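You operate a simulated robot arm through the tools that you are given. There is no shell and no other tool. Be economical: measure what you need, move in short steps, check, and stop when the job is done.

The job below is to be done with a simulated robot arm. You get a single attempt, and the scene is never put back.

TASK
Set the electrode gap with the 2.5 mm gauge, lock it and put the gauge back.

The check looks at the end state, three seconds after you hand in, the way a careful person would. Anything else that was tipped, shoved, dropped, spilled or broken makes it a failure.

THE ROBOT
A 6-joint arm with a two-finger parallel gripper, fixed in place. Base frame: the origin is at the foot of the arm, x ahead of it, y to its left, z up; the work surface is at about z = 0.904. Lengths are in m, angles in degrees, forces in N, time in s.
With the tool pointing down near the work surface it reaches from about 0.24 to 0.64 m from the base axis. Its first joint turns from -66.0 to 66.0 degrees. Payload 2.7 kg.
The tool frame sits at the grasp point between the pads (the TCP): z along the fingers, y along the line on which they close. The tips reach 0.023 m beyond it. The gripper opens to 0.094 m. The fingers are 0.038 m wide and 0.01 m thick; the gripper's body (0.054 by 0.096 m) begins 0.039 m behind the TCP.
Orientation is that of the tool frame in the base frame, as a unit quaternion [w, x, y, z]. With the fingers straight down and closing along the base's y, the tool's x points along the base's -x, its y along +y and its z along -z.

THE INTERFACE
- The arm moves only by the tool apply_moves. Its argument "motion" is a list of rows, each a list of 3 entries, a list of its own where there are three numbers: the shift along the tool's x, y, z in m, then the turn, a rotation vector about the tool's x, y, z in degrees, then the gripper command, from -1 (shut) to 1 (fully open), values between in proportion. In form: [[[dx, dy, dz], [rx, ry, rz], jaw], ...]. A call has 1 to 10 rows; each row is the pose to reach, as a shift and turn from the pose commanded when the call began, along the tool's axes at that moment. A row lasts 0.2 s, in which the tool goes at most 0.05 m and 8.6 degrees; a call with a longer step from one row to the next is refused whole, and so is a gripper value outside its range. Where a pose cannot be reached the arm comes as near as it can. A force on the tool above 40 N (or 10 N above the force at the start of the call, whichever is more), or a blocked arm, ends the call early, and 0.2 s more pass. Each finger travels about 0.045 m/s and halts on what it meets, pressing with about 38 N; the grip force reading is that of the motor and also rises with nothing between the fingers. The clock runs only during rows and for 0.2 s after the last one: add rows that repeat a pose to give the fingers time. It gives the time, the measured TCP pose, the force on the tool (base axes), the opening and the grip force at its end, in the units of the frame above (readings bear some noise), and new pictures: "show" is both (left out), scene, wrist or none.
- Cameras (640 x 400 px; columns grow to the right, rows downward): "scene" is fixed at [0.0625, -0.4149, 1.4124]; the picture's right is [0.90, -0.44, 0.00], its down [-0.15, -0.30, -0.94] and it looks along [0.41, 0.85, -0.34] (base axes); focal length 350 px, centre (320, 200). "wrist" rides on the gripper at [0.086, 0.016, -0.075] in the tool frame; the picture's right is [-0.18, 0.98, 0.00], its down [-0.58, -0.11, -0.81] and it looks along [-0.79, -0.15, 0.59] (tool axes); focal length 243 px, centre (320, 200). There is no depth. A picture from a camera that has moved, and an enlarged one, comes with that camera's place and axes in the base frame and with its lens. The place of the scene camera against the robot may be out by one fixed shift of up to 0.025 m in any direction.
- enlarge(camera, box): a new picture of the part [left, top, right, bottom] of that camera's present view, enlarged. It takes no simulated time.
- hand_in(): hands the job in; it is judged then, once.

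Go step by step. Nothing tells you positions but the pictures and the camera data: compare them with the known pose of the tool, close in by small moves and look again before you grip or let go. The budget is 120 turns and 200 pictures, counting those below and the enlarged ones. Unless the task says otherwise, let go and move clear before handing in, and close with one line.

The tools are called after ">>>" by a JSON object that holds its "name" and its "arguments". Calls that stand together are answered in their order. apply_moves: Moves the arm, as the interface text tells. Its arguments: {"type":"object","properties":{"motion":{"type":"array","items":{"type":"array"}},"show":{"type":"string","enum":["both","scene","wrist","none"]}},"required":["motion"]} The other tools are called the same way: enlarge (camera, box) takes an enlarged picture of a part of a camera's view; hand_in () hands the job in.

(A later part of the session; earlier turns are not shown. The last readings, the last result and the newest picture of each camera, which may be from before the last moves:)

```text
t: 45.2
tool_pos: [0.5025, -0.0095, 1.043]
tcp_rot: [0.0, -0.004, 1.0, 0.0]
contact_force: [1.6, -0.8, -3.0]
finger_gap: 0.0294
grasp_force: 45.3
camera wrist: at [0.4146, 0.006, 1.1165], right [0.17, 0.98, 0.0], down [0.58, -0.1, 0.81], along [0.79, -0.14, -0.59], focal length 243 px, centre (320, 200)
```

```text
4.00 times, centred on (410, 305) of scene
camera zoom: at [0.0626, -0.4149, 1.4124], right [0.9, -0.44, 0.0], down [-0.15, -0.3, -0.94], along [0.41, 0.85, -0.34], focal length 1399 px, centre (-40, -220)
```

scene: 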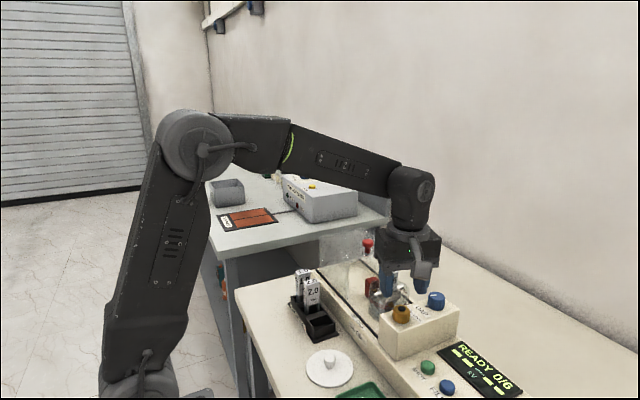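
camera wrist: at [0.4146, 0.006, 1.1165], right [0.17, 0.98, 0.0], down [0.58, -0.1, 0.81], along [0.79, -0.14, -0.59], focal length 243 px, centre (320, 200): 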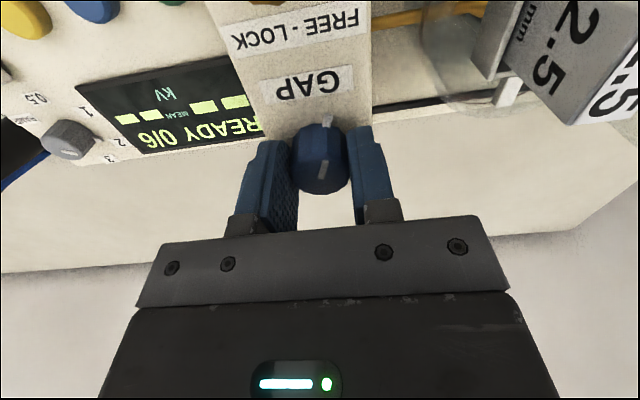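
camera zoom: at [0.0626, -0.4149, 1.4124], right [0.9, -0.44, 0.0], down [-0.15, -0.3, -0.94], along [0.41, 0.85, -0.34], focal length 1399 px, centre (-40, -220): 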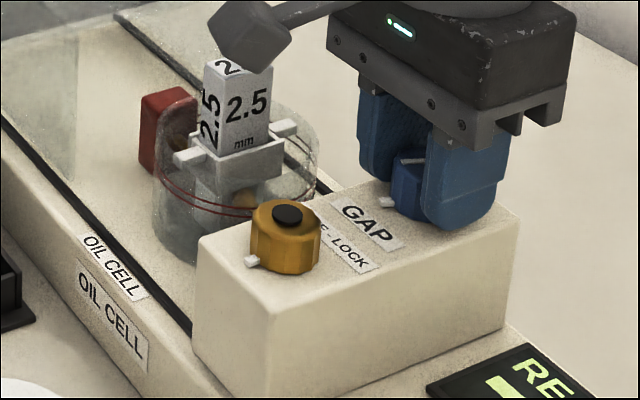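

>>> {"name": "apply_moves", "arguments": {"motion": [[[0, 0, 0], [0, 0, 8], -0.65], [[0, 0, 0], [0, 0, 16], -0.65], [[0, 0, 0], [0, 0, 24], -0.65], [[0, 0, 0], [0, 0, 32], -0.65], [[0, 0, 0], [0, 0, 40], -0.65], [[0, 0, 0], [0, 0, 40], -0.65]], "show": "wrist"}}

>>> {"name": "enlarge", "arguments": {"camera": "wrist", "box": [220, 80, 420, 240]}}

>>> {"name": "enlarge", "arguments": {"camera": "scene", "box": [360, 255, 420, 315]}}

```text
t: 46.6
tool_pos: [0.5011, -0.0087, 1.0415]
tcp_rot: [0.0, 0.338, 0.941, 0.0]
contact_force: [3.6, -2.7, -10.9]
finger_gap: 0.0291
grasp_force: 44.3
camera wrist: at [0.4451, 0.0584, 1.1166], right [0.77, 0.64, 0.0], down [0.38, -0.45, 0.81], along [0.52, -0.62, -0.59], focal length 243 px, centre (320, 200)
```

wrist: 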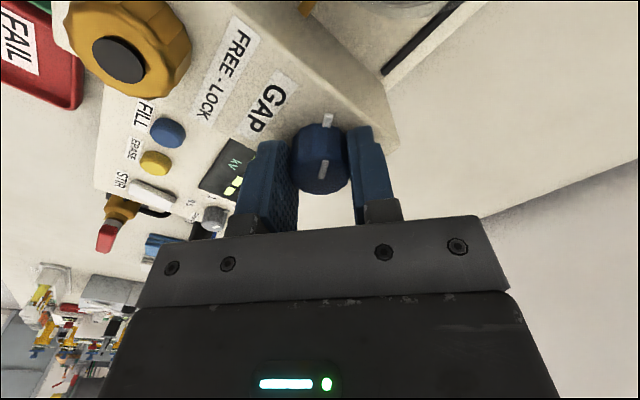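

```text
2.50 times, centred on (320, 160) of wrist
camera zoom: at [0.4451, 0.0584, 1.1166], right [0.77, 0.64, 0.0], down [0.38, -0.45, 0.81], along [0.52, -0.62, -0.59], focal length 606 px, centre (320, 300)
```

zoom: 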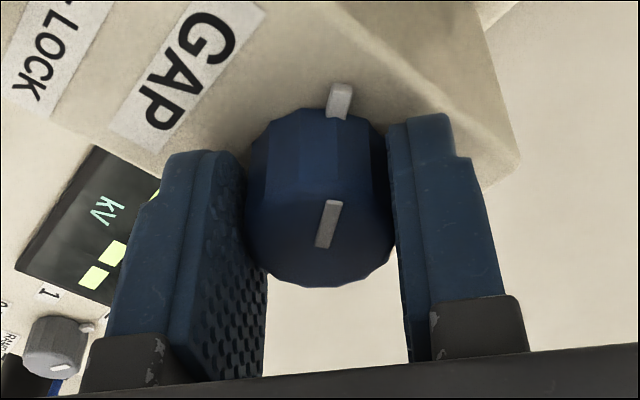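

```text
6.67 times, centred on (390, 285) of scene
camera zoom: at [0.0628, -0.4149, 1.4124], right [0.9, -0.44, 0.0], down [-0.15, -0.3, -0.94], along [0.41, 0.85, -0.34], focal length 2332 px, centre (-147, -367)
```

zoom: 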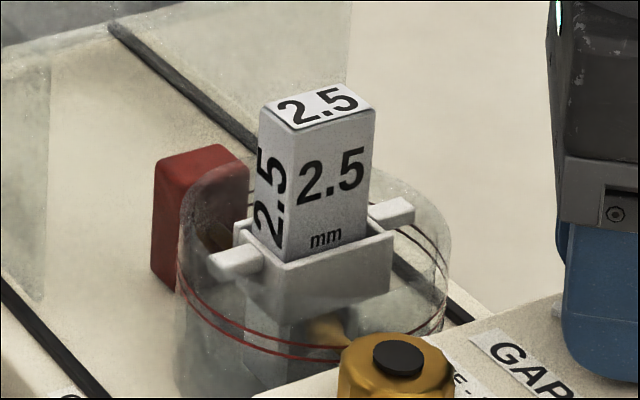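

The knob turns now. Continue clockwise and watch the moving electrode.

>>> {"name": "apply_moves", "arguments": {"motion": [[[0, 0, 0], [0, 0, 8], -0.65], [[0, 0, 0], [0, 0, 16], -0.65], [[0, 0, 0], [0, 0, 24], -0.65], [[0, 0, 0], [0, 0, 32], -0.65], [[0, 0, 0], [0, 0, 40], -0.65], [[0, 0, 0], [0, 0, 48], -0.65], [[0, 0, 0], [0, 0, 56], -0.65], [[0, 0, 0], [0, 0, 64], -0.65], [[0, 0, 0], [0, 0, 72], -0.65], [[0, 0, 0], [0, 0, 80], -0.65]], "show": "wrist"}}

>>> {"name": "enlarge", "arguments": {"camera": "scene", "box": [360, 255, 420, 315]}}

```text
t: 48.8
tool_pos: [0.5024, -0.0112, 1.043]
tcp_rot: [0.001, 0.864, 0.503, 0.001]
contact_force: [14.1, -0.2, 0.2]
finger_gap: 0.0292
grasp_force: 44.7
camera wrist: at [0.5578, 0.0576, 1.1182], right [0.76, -0.65, 0.0], down [-0.38, -0.45, 0.81], along [-0.52, -0.62, -0.59], focal length 243 px, centre (320, 200)
```

wrist: 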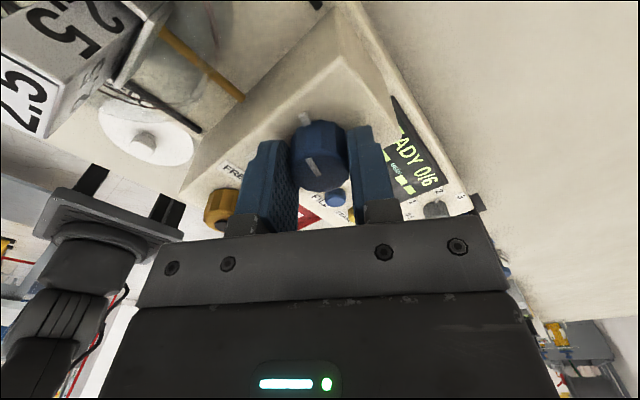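

```text
6.67 times, centred on (390, 285) of scene
camera zoom: at [0.0629, -0.4149, 1.4124], right [0.9, -0.44, 0.0], down [-0.15, -0.3, -0.94], along [0.41, 0.85, -0.34], focal length 2332 px, centre (-147, -367)
```

zoom: 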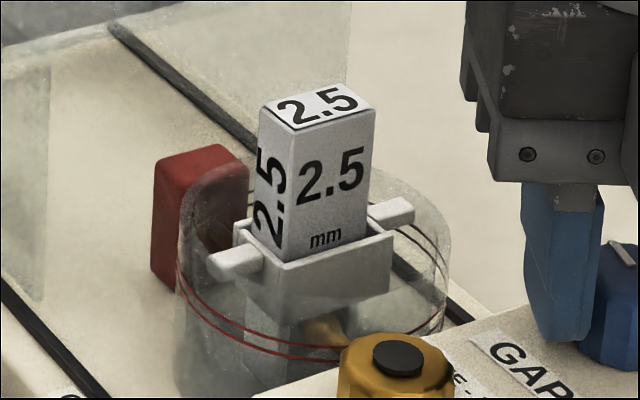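

The knob turned ~90° then seemed to slip. I'll release and inspect the electrodes closely.

>>> {"name": "apply_moves", "arguments": {"motion": [[[0, 0, 0], [0, 0, 0], -0.2], [[0, 0, 0], [0, 0, 0], 0.06], [[0, 0, -0.03], [0, 0, 0], 0.06], [[0, 0, -0.06], [0, 0, -8], 0.06], [[0, 0, -0.07], [0, 0, -16], 0.06], [[0, 0, -0.07], [0, 0, -24], 0.06], [[0, 0, -0.07], [0, 0, -32], 0.06], [[0, 0, -0.07], [0, 0, -40], 0.06], [[0, 0, -0.07], [0, 0, -48], 0.06], [[0, 0, -0.07], [0, 0, -56], 0.06]], "show": "none"}}

>>> {"name": "apply_moves", "arguments": {"motion": [[[0, 0, 0], [0, 0, -8], 0.06], [[0, 0, 0], [0, 0, -16], 0.06], [[0, 0, 0], [0, 0, -24], 0.06], [[0, 0, 0], [0, 0, -32], 0.06], [[0, 0, 0], [0, 0, -40], 0.06], [[0, 0, 0], [0, 0, -48], 0.06], [[0, 0, 0], [0, 0, -56], 0.06], [[0, 0, 0], [0, 0, -64], 0.06]], "show": "wrist"}}

```text
t: 51.0
tool_pos: [0.5018, -0.0095, 1.1111]
tcp_rot: [0.0, 0.524, 0.852, 0.001]
contact_force: [0.1, -0.1, -0.8]
finger_gap: 0.0498
grasp_force: 0.2
```

```text
t: 52.8
tool_pos: [0.5015, -0.0082, 1.1118]
tcp_rot: [0.001, -0.006, 1.0, 0.0]
contact_force: [0.9, 1.0, -0.7]
finger_gap: 0.0498
grasp_force: 0.0
camera wrist: at [0.4144, 0.0065, 1.1868], right [0.17, 0.98, 0.0], down [0.58, -0.1, 0.81], along [0.79, -0.14, -0.59], focal length 243 px, centre (320, 200)
```

wrist: 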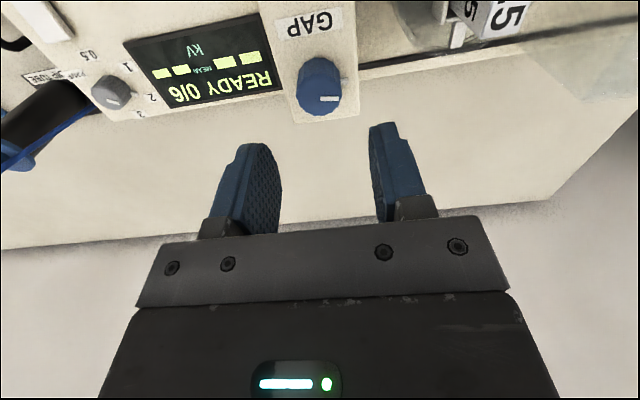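

>>> {"name": "apply_moves", "arguments": {"motion": [[[0.03, 0.01, -0.02], [0, 0, 0], 0.06], [[0.07, 0.02, -0.04], [0, 0, 0], 0.06], [[0.1, 0.03, -0.06], [0, 0, 0], 0.06], [[0.1, 0.03, -0.06], [0, 0, 0], 0.06]], "show": "wrist"}}

>>> {"name": "enlarge", "arguments": {"camera": "wrist", "box": [340, 20, 460, 120]}}

>>> {"name": "enlarge", "arguments": {"camera": "scene", "box": [370, 270, 410, 310]}}

```text
t: 53.8
tool_pos: [0.3983, 0.0197, 1.1716]
tcp_rot: [0.0, -0.005, 1.0, 0.0]
contact_force: [0.3, 0.2, -0.4]
finger_gap: 0.0493
grasp_force: 0.1
camera wrist: at [0.3122, 0.036, 1.247], right [0.17, 0.98, 0.0], down [0.58, -0.1, 0.81], along [0.79, -0.14, -0.59], focal length 243 px, centre (320, 200)
```

wrist: 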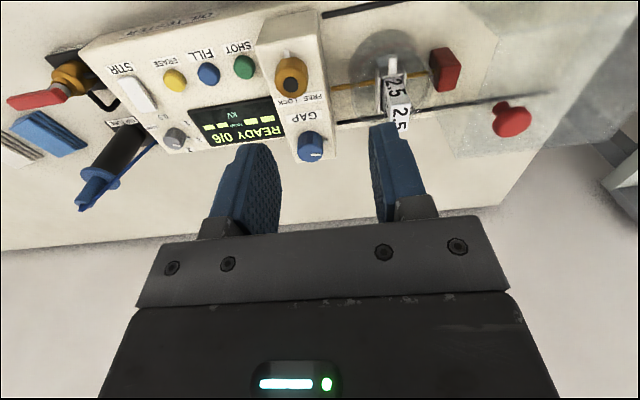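

```text
4.00 times, centred on (400, 70) of wrist
camera zoom: at [0.3122, 0.036, 1.247], right [0.17, 0.98, 0.0], down [0.58, -0.1, 0.81], along [0.79, -0.14, -0.59], focal length 970 px, centre (0, 720)
```

zoom: 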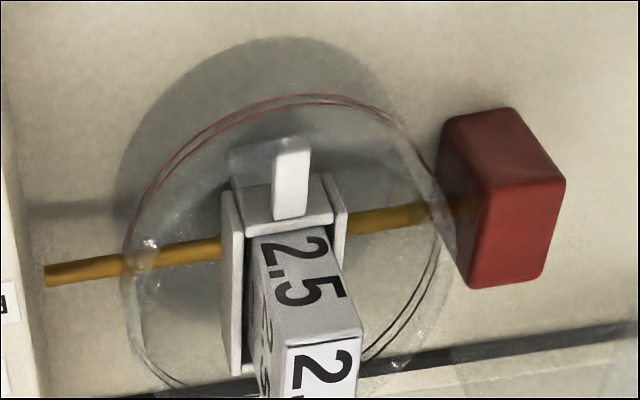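

```text
10.00 times, centred on (390, 290) of scene
camera zoom: at [0.0625, -0.4149, 1.4124], right [0.9, -0.44, 0.0], down [-0.15, -0.3, -0.94], along [0.41, 0.85, -0.34], focal length 3498 px, centre (-380, -700)
```

zoom: 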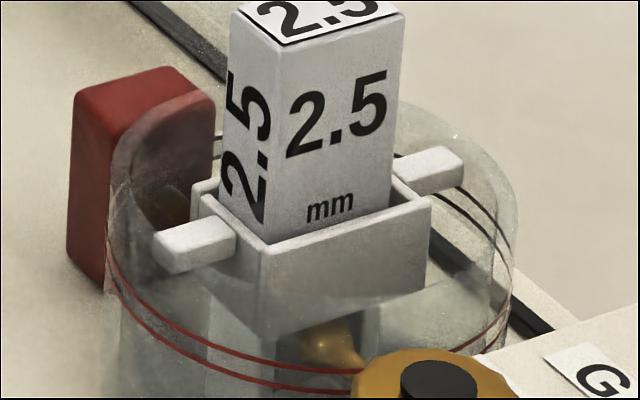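

>>> {"name": "enlarge", "arguments": {"camera": "scene", "box": [360, 255, 420, 315]}}

>>> {"name": "apply_moves", "arguments": {"motion": [[[0.02, 0.02, 0.04], [0, 0, 0], 0.06], [[0.05, 0.04, 0.07], [0, 0, 0], 0.06], [[0.05, 0.055, 0.1], [0, 0, 0], 0.06], [[0.05, 0.055, 0.1], [0, 0, 0], 0.06]], "show": "wrist"}}

>>> {"name": "enlarge", "arguments": {"camera": "wrist", "box": [250, 100, 410, 220]}}

```text
6.67 times, centred on (390, 285) of scene
camera zoom: at [0.0625, -0.4149, 1.4124], right [0.9, -0.44, 0.0], down [-0.15, -0.3, -0.94], along [0.41, 0.85, -0.34], focal length 2332 px, centre (-147, -367)
```

zoom: 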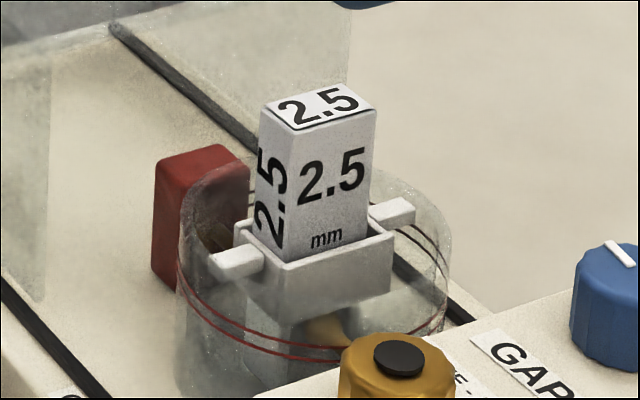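

```text
t: 54.8
tool_pos: [0.3494, 0.0734, 1.0718]
tcp_rot: [0.001, -0.004, 1.0, 0.001]
contact_force: [0.2, -0.7, -0.1]
finger_gap: 0.0498
grasp_force: 0.1
camera wrist: at [0.2625, 0.0894, 1.1463], right [0.17, 0.98, 0.0], down [0.58, -0.1, 0.81], along [0.79, -0.14, -0.59], focal length 243 px, centre (320, 200)
```

wrist: 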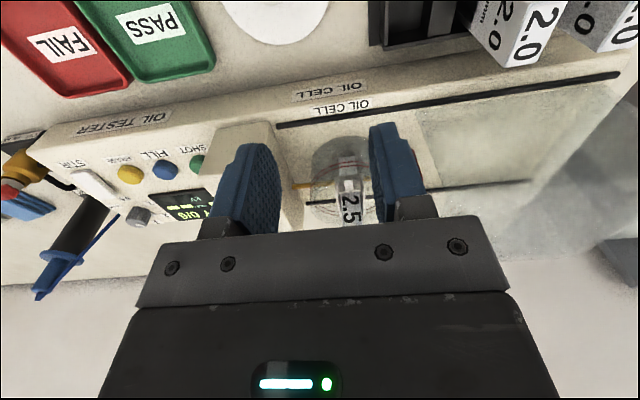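

```text
3.33 times, centred on (330, 160) of wrist
camera zoom: at [0.2625, 0.0894, 1.1463], right [0.17, 0.98, 0.0], down [0.58, -0.1, 0.81], along [0.79, -0.14, -0.59], focal length 809 px, centre (287, 333)
```

zoom: 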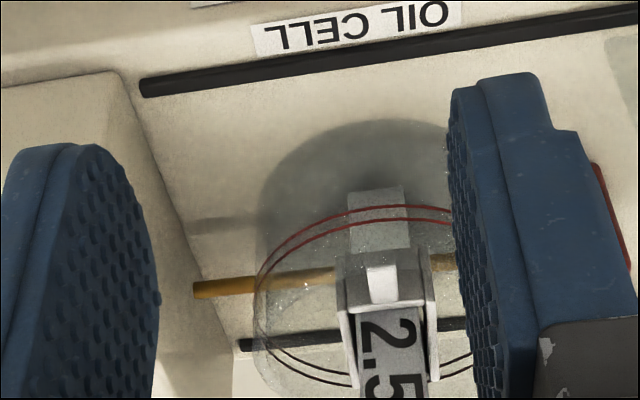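

The gauge hasn't shifted, so the gap isn't closed on it yet. Clockwise appears to close. Return to the GAP knob and keep turning.

>>> {"name": "apply_moves", "arguments": {"motion": [[[0, 0, -0.04], [0, 0, 0], 0.06], [[-0.038, -0.02, -0.04], [0, 0, -8], 0.06], [[-0.076, -0.042, -0.04], [0, 0, -16], 0.06], [[-0.114, -0.063, -0.04], [0, 0, -24], 0.06], [[-0.151, -0.084, -0.04], [0, 0, -32], 0.06], [[-0.151, -0.084, -0.04], [0, 0, -40], 0.06], [[-0.151, -0.084, -0.04], [0, 0, -40], 0.06]], "show": "wrist"}}

>>> {"name": "enlarge", "arguments": {"camera": "wrist", "box": [240, 40, 400, 180]}}

```text
t: 56.4
tool_pos: [0.5033, -0.0082, 1.1129]
tcp_rot: [0.0, -0.347, 0.938, -0.001]
contact_force: [0.0, 0.0, 0.3]
finger_gap: 0.0496
grasp_force: 0.0
camera wrist: at [0.4259, -0.0515, 1.1877], right [-0.5, 0.87, 0.0], down [0.51, 0.3, 0.81], along [0.7, 0.4, -0.59], focal length 243 px, centre (320, 200)
```

wrist: 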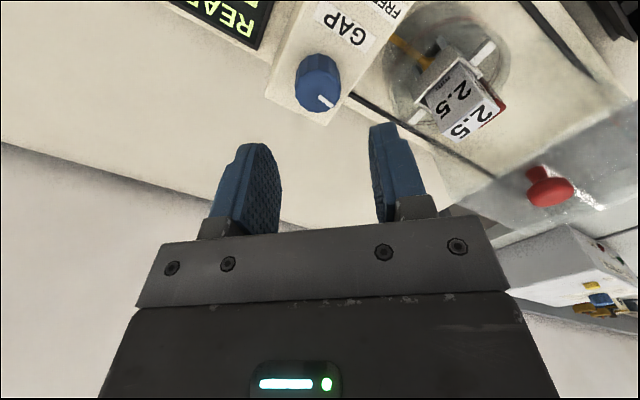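

```text
2.86 times, centred on (320, 110) of wrist
camera zoom: at [0.4259, -0.0515, 1.1877], right [-0.5, 0.87, 0.0], down [0.51, 0.3, 0.81], along [0.7, 0.4, -0.59], focal length 693 px, centre (320, 457)
```

zoom: 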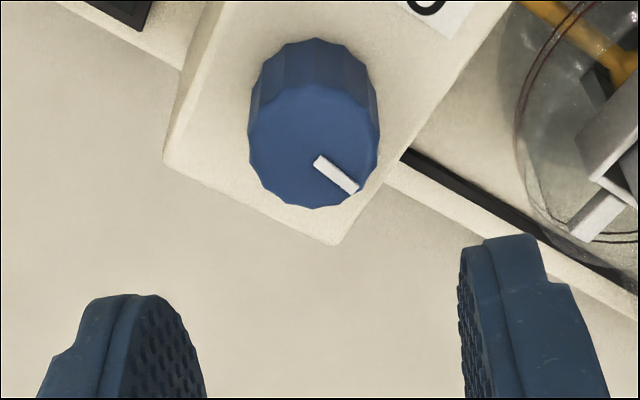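

>>> {"name": "apply_moves", "arguments": {"motion": [[[0.0015, 0, 0.035], [0, 0, 0], 0.06], [[0.0015, 0, 0.0705], [0, 0, 0], 0.06], [[0.0015, 0, 0.0705], [0, 0, 0], 0.06], [[0.0015, 0, 0.0705], [0, 0, 0], -0.3], [[0.0015, 0, 0.0705], [0, 0, 0], -0.65], [[0.0015, 0, 0.0705], [0, 0, 0], -0.65]], "show": "wrist"}}

>>> {"name": "apply_moves", "arguments": {"motion": [[[0, 0, 0], [0, 0, 8], -0.65], [[0, 0, 0], [0, 0, 16], -0.65], [[0, 0, 0], [0, 0, 24], -0.65], [[0, 0, 0], [0, 0, 32], -0.65], [[0, 0, 0], [0, 0, 40], -0.65], [[0, 0, 0], [0, 0, 40], -0.65]], "show": "wrist"}}

>>> {"name": "enlarge", "arguments": {"camera": "scene", "box": [360, 255, 420, 315]}}

```text
t: 57.8
tool_pos: [0.501, -0.0095, 1.0402]
tcp_rot: [0.001, -0.347, 0.938, 0.0]
contact_force: [-4.1, 2.9, -2.1]
finger_gap: 0.0296
grasp_force: 44.7
camera wrist: at [0.4261, -0.0529, 1.1156], right [-0.5, 0.87, 0.0], down [0.51, 0.29, 0.81], along [0.7, 0.4, -0.59], focal length 243 px, centre (320, 200)
```

wrist: 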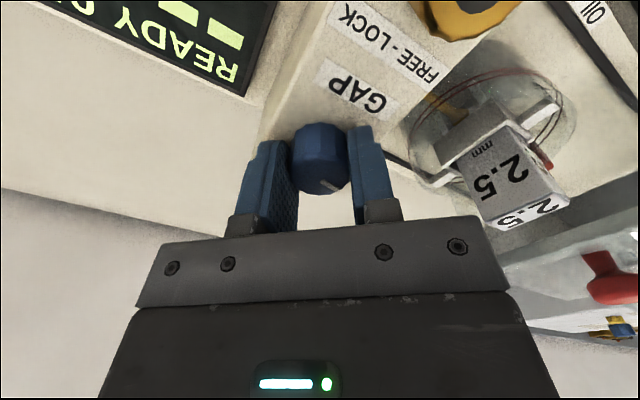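

```text
t: 59.2
tool_pos: [0.501, -0.0098, 1.0416]
tcp_rot: [0.002, -0.003, 1.0, 0.0]
contact_force: [-0.6, -0.7, -5.9]
finger_gap: 0.0295
grasp_force: 44.8
camera wrist: at [0.4146, 0.0061, 1.1171], right [0.18, 0.98, 0.0], down [0.58, -0.1, 0.81], along [0.79, -0.14, -0.59], focal length 243 px, centre (320, 200)
```

wrist: 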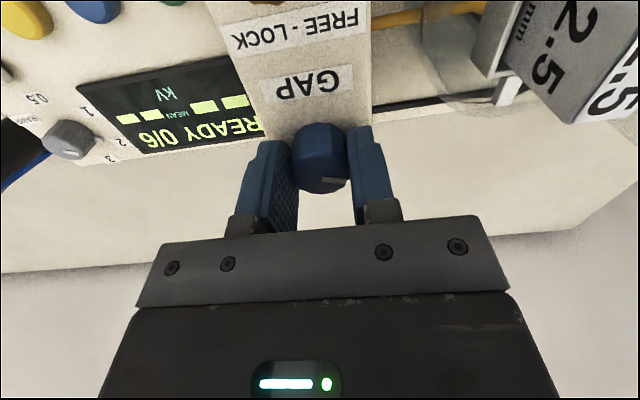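

```text
6.67 times, centred on (390, 285) of scene
camera zoom: at [0.0626, -0.4149, 1.4124], right [0.9, -0.44, 0.0], down [-0.15, -0.3, -0.94], along [0.41, 0.85, -0.34], focal length 2332 px, centre (-147, -367)
```

zoom: 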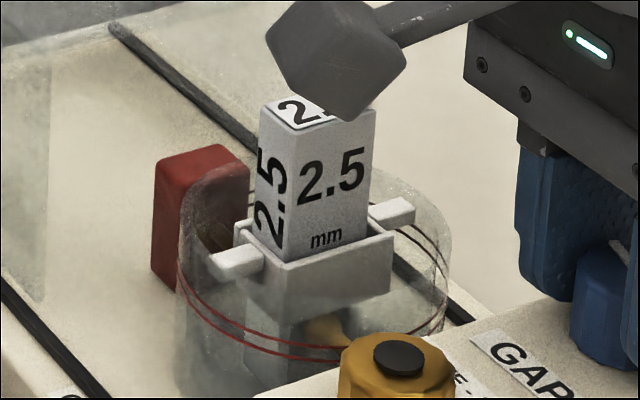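

The knob is firmly stopped: the electrode has closed on the gauge blade. Release and check pointer position.

>>> {"name": "apply_moves", "arguments": {"motion": [[[0, 0, 0], [0, 0, 0], -0.2], [[0, 0, 0], [0, 0, 0], 0.06], [[0, 0, -0.03], [0, 0, 0], 0.06], [[0, 0, -0.07], [0, 0, 0], 0.06], [[0, 0, -0.07], [0, 0, 0], 0.06]], "show": "wrist"}}

>>> {"name": "enlarge", "arguments": {"camera": "wrist", "box": [260, 0, 500, 140]}}

>>> {"name": "enlarge", "arguments": {"camera": "scene", "box": [370, 270, 410, 310]}}

```text
t: 60.4
tool_pos: [0.5012, -0.0101, 1.1126]
tcp_rot: [0.001, -0.006, 1.0, 0.0]
contact_force: [0.2, -1.0, -0.3]
finger_gap: 0.0497
grasp_force: 0.0
camera wrist: at [0.4145, 0.0063, 1.1862], right [0.17, 0.98, 0.0], down [0.58, -0.1, 0.81], along [0.79, -0.14, -0.59], focal length 243 px, centre (320, 200)
```

wrist: 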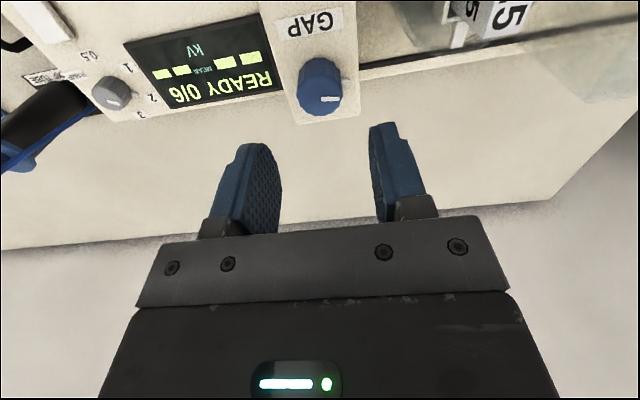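

```text
2.67 times, centred on (380, 70) of wrist
camera zoom: at [0.4145, 0.0063, 1.1862], right [0.17, 0.98, 0.0], down [0.58, -0.1, 0.81], along [0.79, -0.14, -0.59], focal length 647 px, centre (160, 547)
```

zoom: 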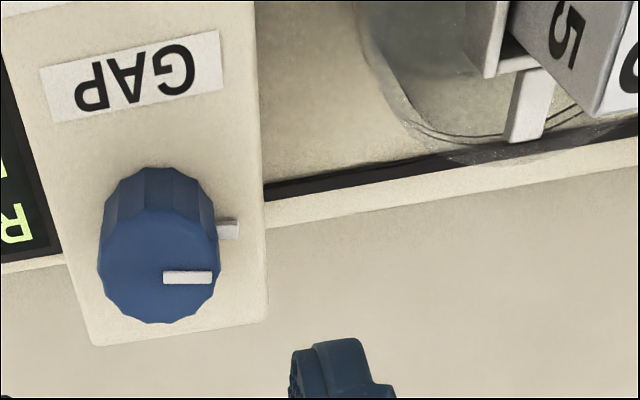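

```text
10.00 times, centred on (390, 290) of scene
camera zoom: at [0.0625, -0.4149, 1.4124], right [0.9, -0.44, 0.0], down [-0.15, -0.3, -0.94], along [0.41, 0.85, -0.34], focal length 3498 px, centre (-380, -700)
```

zoom: 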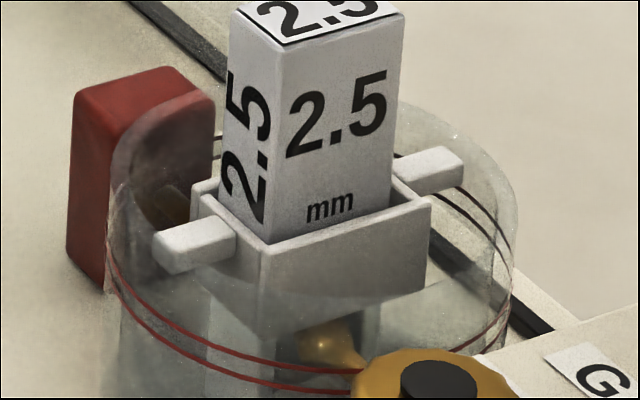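

Pointer stays put. Now lock: go to the amber knob, grip at tab-free angle and turn clockwise 90°.

>>> {"name": "apply_moves", "arguments": {"motion": [[[0.04, 0, 0], [0, 0, 0], 0.06], [[0.0805, 0, 0], [0, 0, 0], 0.06], [[0.0805, 0, 0.03], [0, 0, 0], 0.06], [[0.0805, 0, 0.07], [0, 0, 0], 0.06], [[0.0805, 0, 0.07], [0, 0, 0], 0.06], [[0.0805, 0, 0.07], [0, 0, 0], -0.3], [[0.0805, 0, 0.07], [0, 0, 0], -0.65], [[0.0805, 0, 0.07], [0, 0, 0], -0.65]], "show": "wrist"}}

>>> {"name": "apply_moves", "arguments": {"motion": [[[0, 0, 0], [0, 0, 8], -0.65], [[0, 0, 0], [0, 0, 16], -0.65], [[0, 0, 0], [0, 0, 24], -0.65], [[0, 0, 0], [0, 0, 32], -0.65], [[0, 0, 0], [0, 0, 40], -0.65], [[0, 0, 0], [0, 0, 48], -0.65], [[0, 0, 0], [0, 0, 56], -0.65], [[0, 0, 0], [0, 0, 64], -0.65], [[0, 0, 0], [0, 0, 72], -0.65], [[0, 0, 0], [0, 0, 80], -0.65]], "show": "wrist"}}

>>> {"name": "enlarge", "arguments": {"camera": "scene", "box": [360, 255, 460, 355]}}

```text
t: 62.2
tool_pos: [0.422, -0.0106, 1.0395]
tcp_rot: [0.0, -0.004, 1.0, -0.001]
contact_force: [-0.4, -9.8, -4.9]
finger_gap: 0.0294
grasp_force: 44.5
camera wrist: at [0.335, 0.0061, 1.1149], right [0.18, 0.98, 0.0], down [0.58, -0.1, 0.81], along [0.79, -0.14, -0.59], focal length 243 px, centre (320, 200)
```

wrist: 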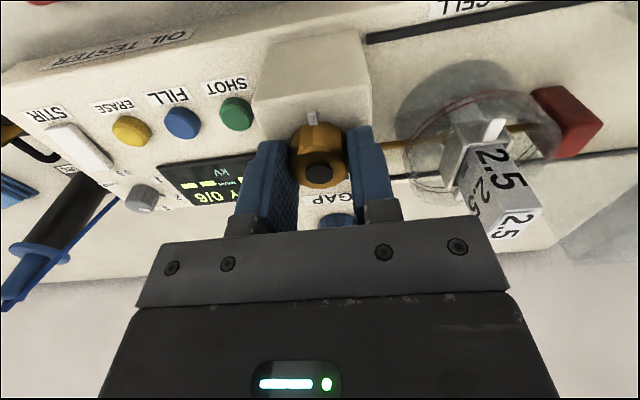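

```text
t: 64.4
tool_pos: [0.4204, -0.0118, 1.0414]
tcp_rot: [-0.001, 0.64, 0.768, -0.002]
contact_force: [6.5, -22.4, -26.8]
finger_gap: 0.0295
grasp_force: 44.8
camera wrist: at [0.4205, 0.0775, 1.1158], right [1.0, 0.0, 0.0], down [0.0, -0.59, 0.81], along [-0.01, -0.81, -0.59], focal length 243 px, centre (320, 200)
```

wrist: 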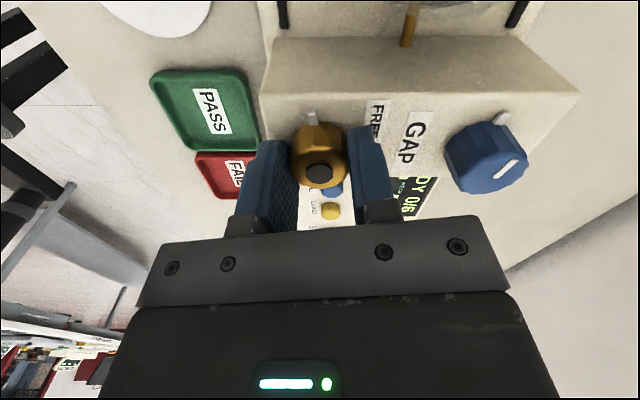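

```text
4.00 times, centred on (410, 305) of scene
camera zoom: at [0.0631, -0.4155, 1.4122], right [0.9, -0.44, 0.0], down [-0.15, -0.3, -0.94], along [0.41, 0.85, -0.34], focal length 1399 px, centre (-40, -220)
```

zoom: 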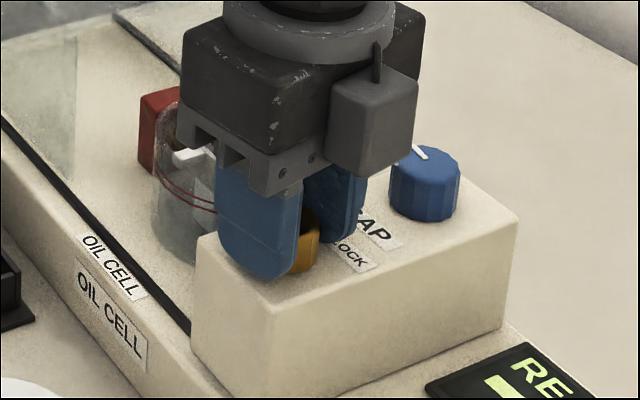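

Lock tab followed 80°. Finish the last bit to the stop.

>>> {"name": "apply_moves", "arguments": {"motion": [[[0, 0, 0], [0, 0, 7], -0.65], [[0, 0, 0], [0, 0, 14], -0.65], [[0, 0, 0], [0, 0, 18], -0.65], [[0, 0, 0], [0, 0, 18], -0.65]], "show": "wrist"}}

>>> {"name": "enlarge", "arguments": {"camera": "wrist", "box": [220, 80, 420, 240]}}

```text
t: 65.4
tool_pos: [0.4196, -0.0088, 1.0421]
tcp_rot: [0.0, 0.752, 0.659, 0.001]
contact_force: [-0.2, -4.9, -14.8]
finger_gap: 0.029
grasp_force: 45.2
camera wrist: at [0.447, 0.0748, 1.117], right [0.95, -0.31, 0.0], down [-0.19, -0.56, 0.8], along [-0.25, -0.77, -0.59], focal length 243 px, centre (320, 200)
```

wrist: 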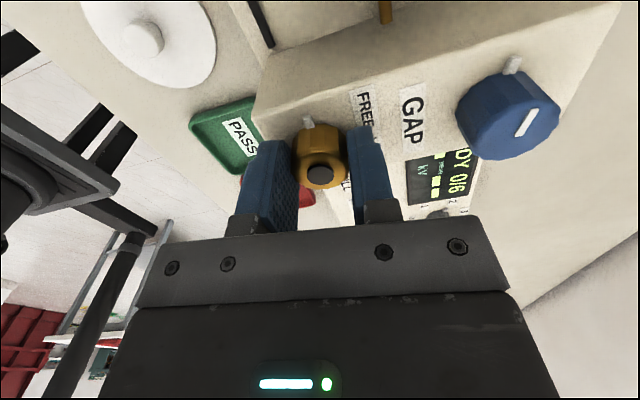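

```text
2.50 times, centred on (320, 160) of wrist
camera zoom: at [0.447, 0.0748, 1.117], right [0.95, -0.31, 0.0], down [-0.19, -0.56, 0.8], along [-0.25, -0.77, -0.59], focal length 606 px, centre (320, 300)
```

zoom: 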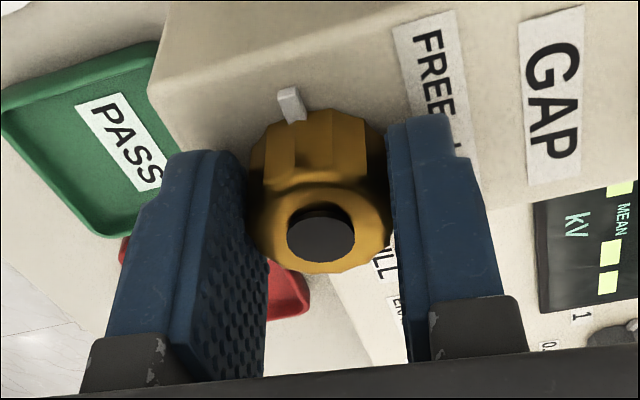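

The lock is back at its stop. Release, lift, and rotate back.

>>> {"name": "apply_moves", "arguments": {"motion": [[[0, 0, 0], [0, 0, 0], -0.2], [[0, 0, 0], [0, 0, 0], 0.06], [[0, 0, -0.03], [0, 0, 0], 0.06], [[0, 0, -0.07], [0, 0, 0], 0.06], [[0, 0, -0.09], [0, 0, -8], 0.06], [[0, 0, -0.09], [0, 0, -16], 0.06], [[0, 0, -0.09], [0, 0, -24], 0.06], [[0, 0, -0.09], [0, 0, -32], 0.06], [[0, 0, -0.09], [0, 0, -40], 0.06], [[0, 0, -0.09], [0, 0, -48], 0.06]], "show": "none"}}

>>> {"name": "apply_moves", "arguments": {"motion": [[[0, 0, 0], [0, 0, -8], 0.06], [[0, 0, 0], [0, 0, -16], 0.06], [[0, 0, 0], [0, 0, -24], 0.06], [[0, 0, 0], [0, 0, -32], 0.06], [[0, 0, 0], [0, 0, -40], 0.06], [[0, 0, 0], [0, 0, -48], 0.06], [[0, 0, 0], [0, 0, -49.5], 0.06]], "show": "wrist"}}

>>> {"name": "enlarge", "arguments": {"camera": "wrist", "box": [260, 20, 500, 180]}}

```text
t: 67.6
tool_pos: [0.4209, -0.0101, 1.1314]
tcp_rot: [0.001, 0.417, 0.909, 0.001]
contact_force: [-0.1, 0.2, 0.2]
finger_gap: 0.0496
grasp_force: 0.1
```

```text
t: 69.2
tool_pos: [0.4207, -0.0104, 1.1324]
tcp_rot: [0.002, -0.002, 1.0, -0.001]
contact_force: [0.6, 0.1, -0.1]
finger_gap: 0.05
grasp_force: 0.1
camera wrist: at [0.3332, 0.0063, 1.2062], right [0.18, 0.98, 0.0], down [0.58, -0.11, 0.81], along [0.79, -0.15, -0.59], focal length 243 px, centre (320, 200)
```

wrist: 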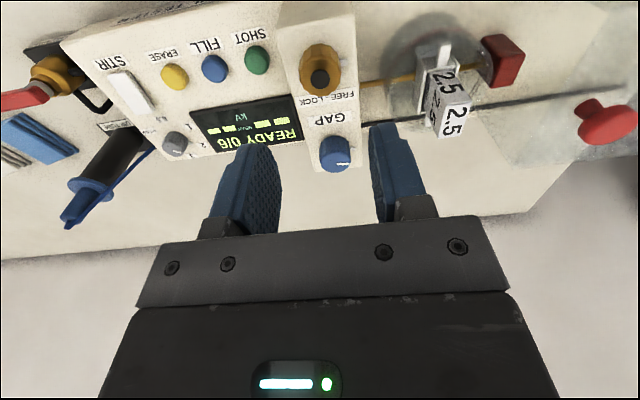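

```text
2.50 times, centred on (380, 100) of wrist
camera zoom: at [0.3332, 0.0063, 1.2062], right [0.18, 0.98, 0.0], down [0.58, -0.11, 0.81], along [0.79, -0.15, -0.59], focal length 606 px, centre (170, 450)
```

zoom: 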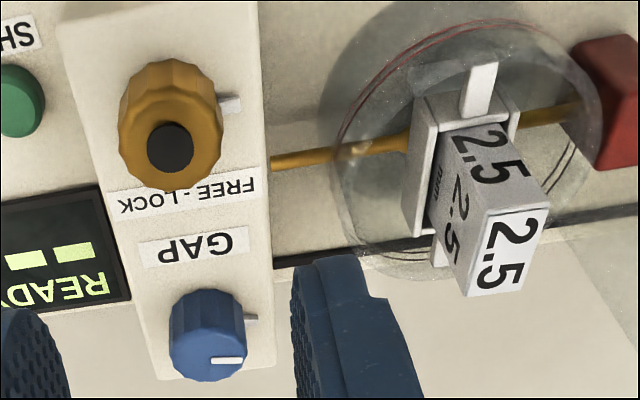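

Lock engaged. Now above the gauge to retrieve it.

>>> {"name": "apply_moves", "arguments": {"motion": [[[-0.015, 0.035, 0], [0, 0, 0], -0.1], [[-0.03, 0.07, 0], [0, 0, 0], -0.1], [[-0.0435, 0.095, 0.005], [0, 0, 0], -0.1], [[-0.0435, 0.095, 0.02], [0, 0, 0], -0.1], [[-0.0435, 0.095, 0.02], [0, 0, 0], -0.1]], "show": "wrist"}}

>>> {"name": "enlarge", "arguments": {"camera": "wrist", "box": [260, 20, 380, 140]}}

```text
t: 70.4
tool_pos: [0.4632, 0.087, 1.1098]
tcp_rot: [0.001, -0.001, 1.0, 0.0]
contact_force: [-0.4, -0.4, -0.6]
finger_gap: 0.0424
grasp_force: 0.1
camera wrist: at [0.3762, 0.1034, 1.1849], right [0.18, 0.98, 0.0], down [0.58, -0.11, 0.81], along [0.79, -0.15, -0.59], focal length 243 px, centre (320, 200)
```

wrist: 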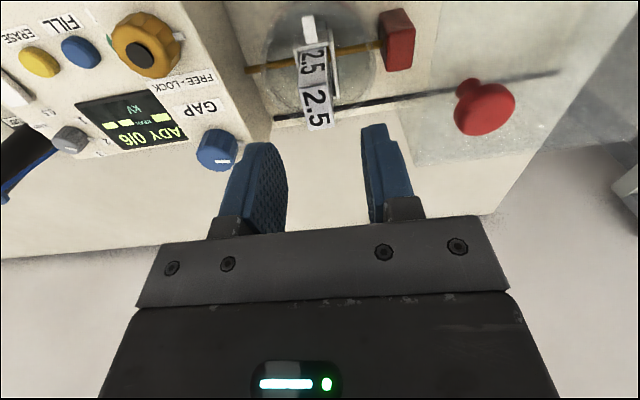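

```text
3.33 times, centred on (320, 80) of wrist
camera zoom: at [0.3762, 0.1034, 1.1849], right [0.18, 0.98, 0.0], down [0.58, -0.11, 0.81], along [0.79, -0.15, -0.59], focal length 809 px, centre (320, 600)
```

zoom: 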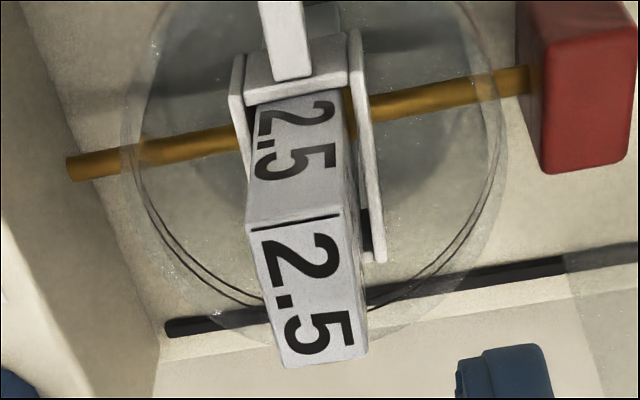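

>>> {"name": "apply_moves", "arguments": {"motion": [[[0, -0.0018, 0.02], [0, 0, 0], -0.1], [[0, -0.0018, 0.045], [0, 0, 0], -0.1], [[0, -0.0018, 0.071], [0, 0, 0], -0.1], [[0, -0.0018, 0.071], [0, 0, 0], -0.1]], "show": "wrist"}}

>>> {"name": "enlarge", "arguments": {"camera": "wrist", "box": [220, 80, 420, 240]}}

>>> {"name": "enlarge", "arguments": {"camera": "scene", "box": [360, 255, 420, 315]}}

```text
t: 71.4
tool_pos: [0.4644, 0.0838, 1.0405]
tcp_rot: [0.001, 0.0, 1.0, 0.001]
contact_force: [0.6, -0.6, 0.9]
finger_gap: 0.0422
grasp_force: 0.1
camera wrist: at [0.3765, 0.1004, 1.1147], right [0.18, 0.98, 0.0], down [0.58, -0.11, 0.81], along [0.79, -0.15, -0.59], focal length 243 px, centre (320, 200)
```

wrist: 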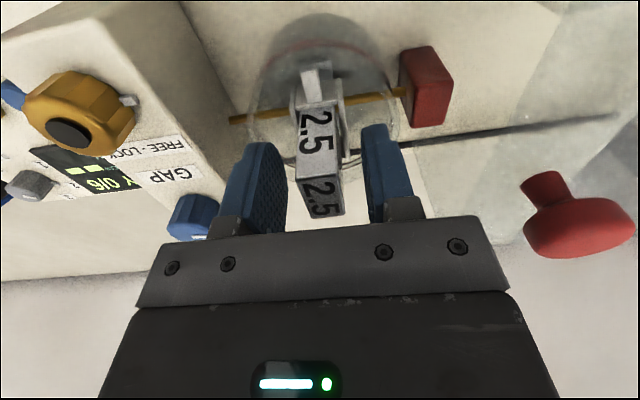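

```text
2.50 times, centred on (320, 160) of wrist
camera zoom: at [0.3765, 0.1004, 1.1147], right [0.18, 0.98, 0.0], down [0.58, -0.11, 0.81], along [0.79, -0.15, -0.59], focal length 606 px, centre (320, 300)
```

zoom: 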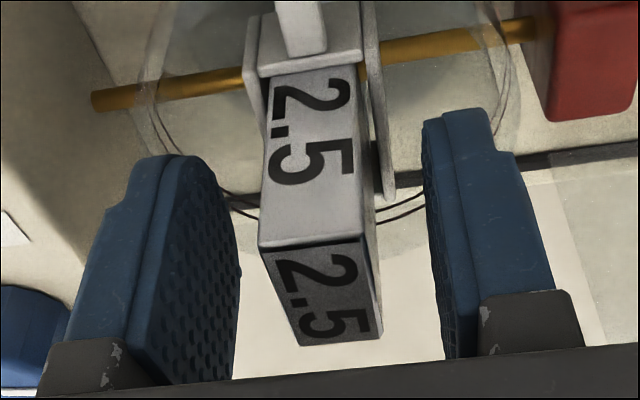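

```text
6.67 times, centred on (390, 285) of scene
camera zoom: at [0.0625, -0.4149, 1.4124], right [0.9, -0.44, 0.0], down [-0.15, -0.3, -0.94], along [0.41, 0.85, -0.34], focal length 2332 px, centre (-147, -367)
```

zoom: 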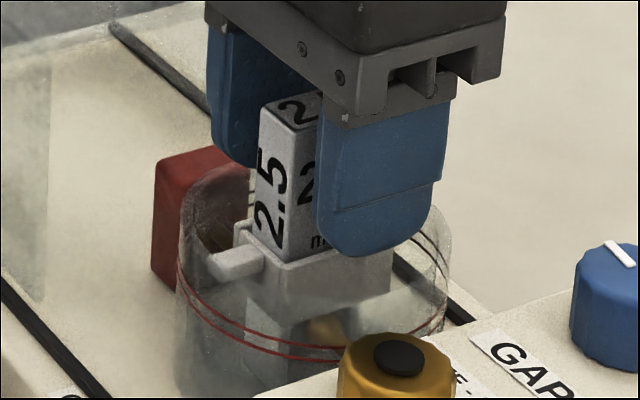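

Gauge sits ~1.7 mm toward +y from the finger centre; correct that and close.

>>> {"name": "apply_moves", "arguments": {"motion": [[[0, 0.0017, 0], [0, 0, 0], -0.1], [[0, 0.0017, 0], [0, 0, 0], -0.4], [[0, 0.0017, 0], [0, 0, 0], -0.55], [[0, 0.0017, 0], [0, 0, 0], -0.8], [[0, 0.0017, 0], [0, 0, 0], -0.8]], "show": "none"}}

```text
t: 72.6
tool_pos: [0.464, 0.0844, 1.04]
tcp_rot: [0.0, 0.001, 1.0, 0.0]
contact_force: [0.8, -0.2, 0.5]
finger_gap: 0.0175
grasp_force: 38.3
```

>>> {"name": "apply_moves", "arguments": {"motion": [[[0, 0, -0.004], [0, 0, 0], -0.8]], "show": "none"}}

```text
t: 73.0
tool_pos: [0.462, 0.0856, 1.0445]
tcp_rot: [0.001, 0.0, 1.0, 0.0]
contact_force: [0.0, 0.3, -1.7]
finger_gap: 0.0174
grasp_force: 37.9
```

It lifts with little drag. Raise it fully clear, straight up, and inspect the gap.

>>> {"name": "apply_moves", "arguments": {"motion": [[[0, 0, -0.015], [0, 0, 0], -0.8], [[0, 0, -0.035], [0, 0, 0], -0.8], [[0, 0, -0.06], [0, 0, 0], -0.8], [[0, 0, -0.085], [0, 0, 0], -0.8], [[0, 0, -0.085], [0, 0, 0], -0.8]], "show": "wrist"}}

>>> {"name": "enlarge", "arguments": {"camera": "wrist", "box": [290, 0, 350, 60]}}

>>> {"name": "enlarge", "arguments": {"camera": "scene", "box": [360, 255, 420, 315]}}

```text
t: 74.2
tool_pos: [0.4625, 0.0869, 1.1298]
tcp_rot: [0.001, 0.0, 1.0, -0.001]
contact_force: [0.1, -0.5, -0.6]
finger_gap: 0.0173
grasp_force: 38.1
camera wrist: at [0.3759, 0.103, 1.2048], right [0.18, 0.98, 0.0], down [0.58, -0.11, 0.81], along [0.79, -0.15, -0.59], focal length 243 px, centre (320, 200)
```

wrist: 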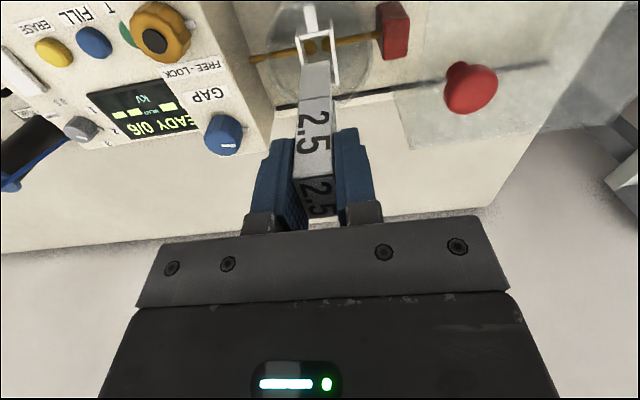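

```text
6.67 times, centred on (320, 30) of wrist
camera zoom: at [0.3759, 0.103, 1.2048], right [0.18, 0.98, 0.0], down [0.58, -0.11, 0.81], along [0.79, -0.15, -0.59], focal length 1618 px, centre (320, 1333)
```

zoom: 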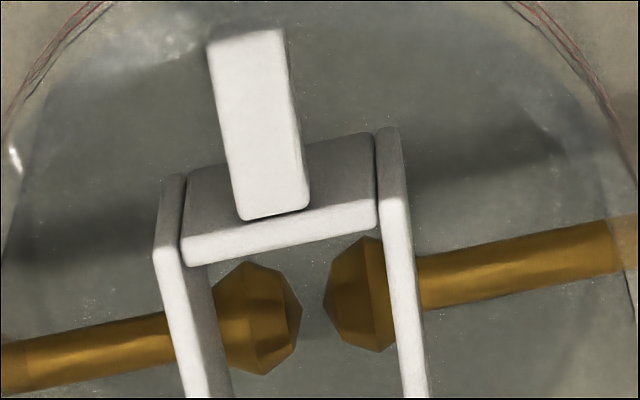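

```text
6.67 times, centred on (390, 285) of scene
camera zoom: at [0.0626, -0.4149, 1.4124], right [0.9, -0.44, 0.0], down [-0.15, -0.3, -0.94], along [0.41, 0.85, -0.34], focal length 2332 px, centre (-147, -367)
```

zoom: 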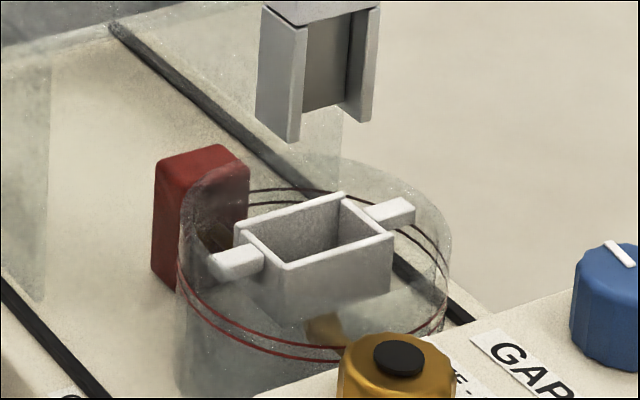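

>>> {"name": "enlarge", "arguments": {"camera": "wrist", "box": [308, 36, 332, 56]}}

```text
16.00 times, centred on (320, 46) of wrist
camera zoom: at [0.3759, 0.103, 1.2048], right [0.18, 0.98, 0.0], down [0.58, -0.11, 0.81], along [0.79, -0.15, -0.59], focal length 3882 px, centre (320, 2664)
```

zoom: 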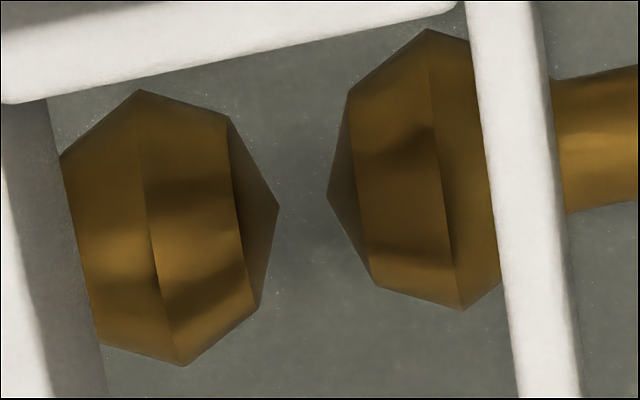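

The locked gap looks like ~2.6 mm, consistent with the gauge. Before returning the gauge, I compare how it sits in the fingers with the original grip.

>>> {"name": "enlarge", "arguments": {"camera": "wrist", "box": [220, 100, 420, 240]}}

>>> {"name": "enlarge", "arguments": {"camera": "scene", "box": [350, 200, 440, 280]}}

```text
2.86 times, centred on (320, 170) of wrist
camera zoom: at [0.3759, 0.103, 1.2048], right [0.18, 0.98, 0.0], down [0.58, -0.11, 0.81], along [0.79, -0.15, -0.59], focal length 693 px, centre (320, 286)
```

zoom: 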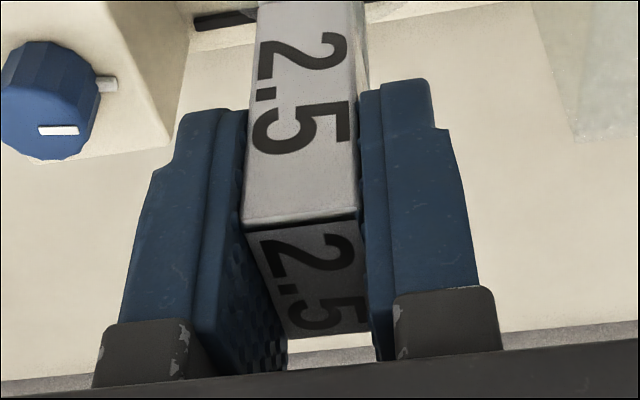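

```text
5.00 times, centred on (395, 240) of scene
camera zoom: at [0.0626, -0.4149, 1.4124], right [0.9, -0.44, 0.0], down [-0.15, -0.3, -0.94], along [0.41, 0.85, -0.34], focal length 1749 px, centre (-55, 0)
```

zoom: 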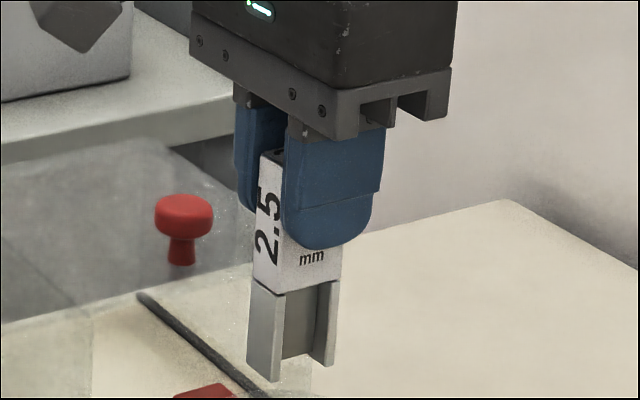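

>>> {"name": "apply_moves", "arguments": {"motion": [[[0.04, 0.0, 0], [0, 0, 0], -0.8], [[0.08, 0.02, 0], [0, 0, 0], -0.8], [[0.11, 0.045, 0], [0, 0, 0], -0.8], [[0.1267, 0.0605, 0.005], [0, 0, 0], -0.8], [[0.1267, 0.0605, 0.0115], [0, 0, 0], -0.8], [[0.1267, 0.0605, 0.0115], [0, 0, 0], -0.8]], "show": "wrist"}}

>>> {"name": "enlarge", "arguments": {"camera": "scene", "box": [305, 225, 355, 285]}}

>>> {"name": "enlarge", "arguments": {"camera": "wrist", "box": [280, 0, 360, 80]}}

```text
t: 75.6
tool_pos: [0.336, 0.1457, 1.117]
tcp_rot: [0.001, 0.001, 1.0, 0.001]
contact_force: [0.2, -0.2, 0.0]
finger_gap: 0.0176
grasp_force: 38.0
camera wrist: at [0.2487, 0.1627, 1.1927], right [0.18, 0.98, 0.0], down [0.58, -0.11, 0.81], along [0.79, -0.15, -0.59], focal length 243 px, centre (320, 200)
```

wrist: 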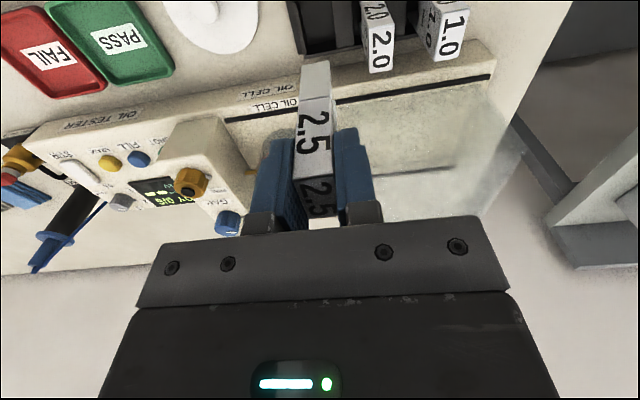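

```text
6.67 times, centred on (330, 255) of scene
camera zoom: at [0.0625, -0.4149, 1.4124], right [0.9, -0.44, 0.0], down [-0.15, -0.3, -0.94], along [0.41, 0.85, -0.34], focal length 2332 px, centre (253, -167)
```

zoom: 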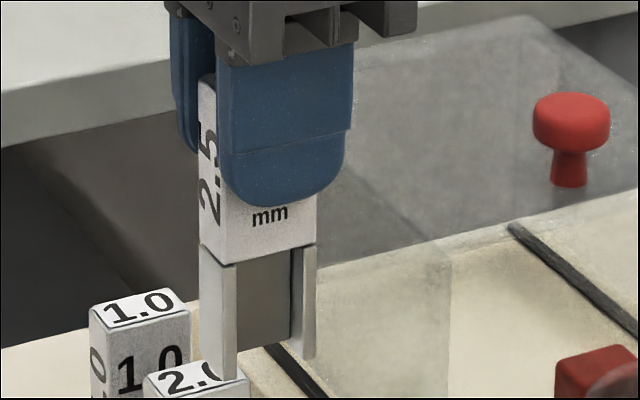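

```text
5.00 times, centred on (320, 40) of wrist
camera zoom: at [0.2487, 0.1627, 1.1927], right [0.18, 0.98, 0.0], down [0.58, -0.11, 0.81], along [0.79, -0.15, -0.59], focal length 1213 px, centre (320, 1000)
```

zoom: 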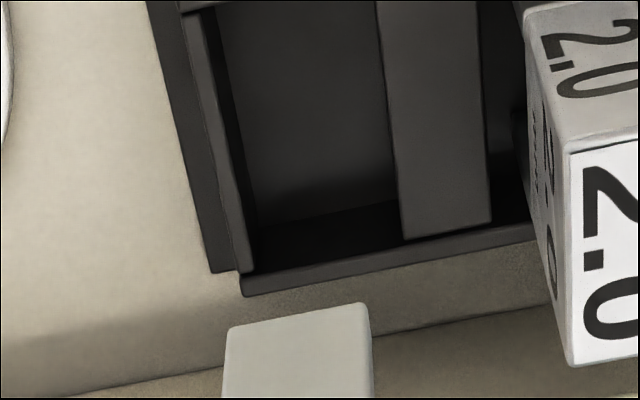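

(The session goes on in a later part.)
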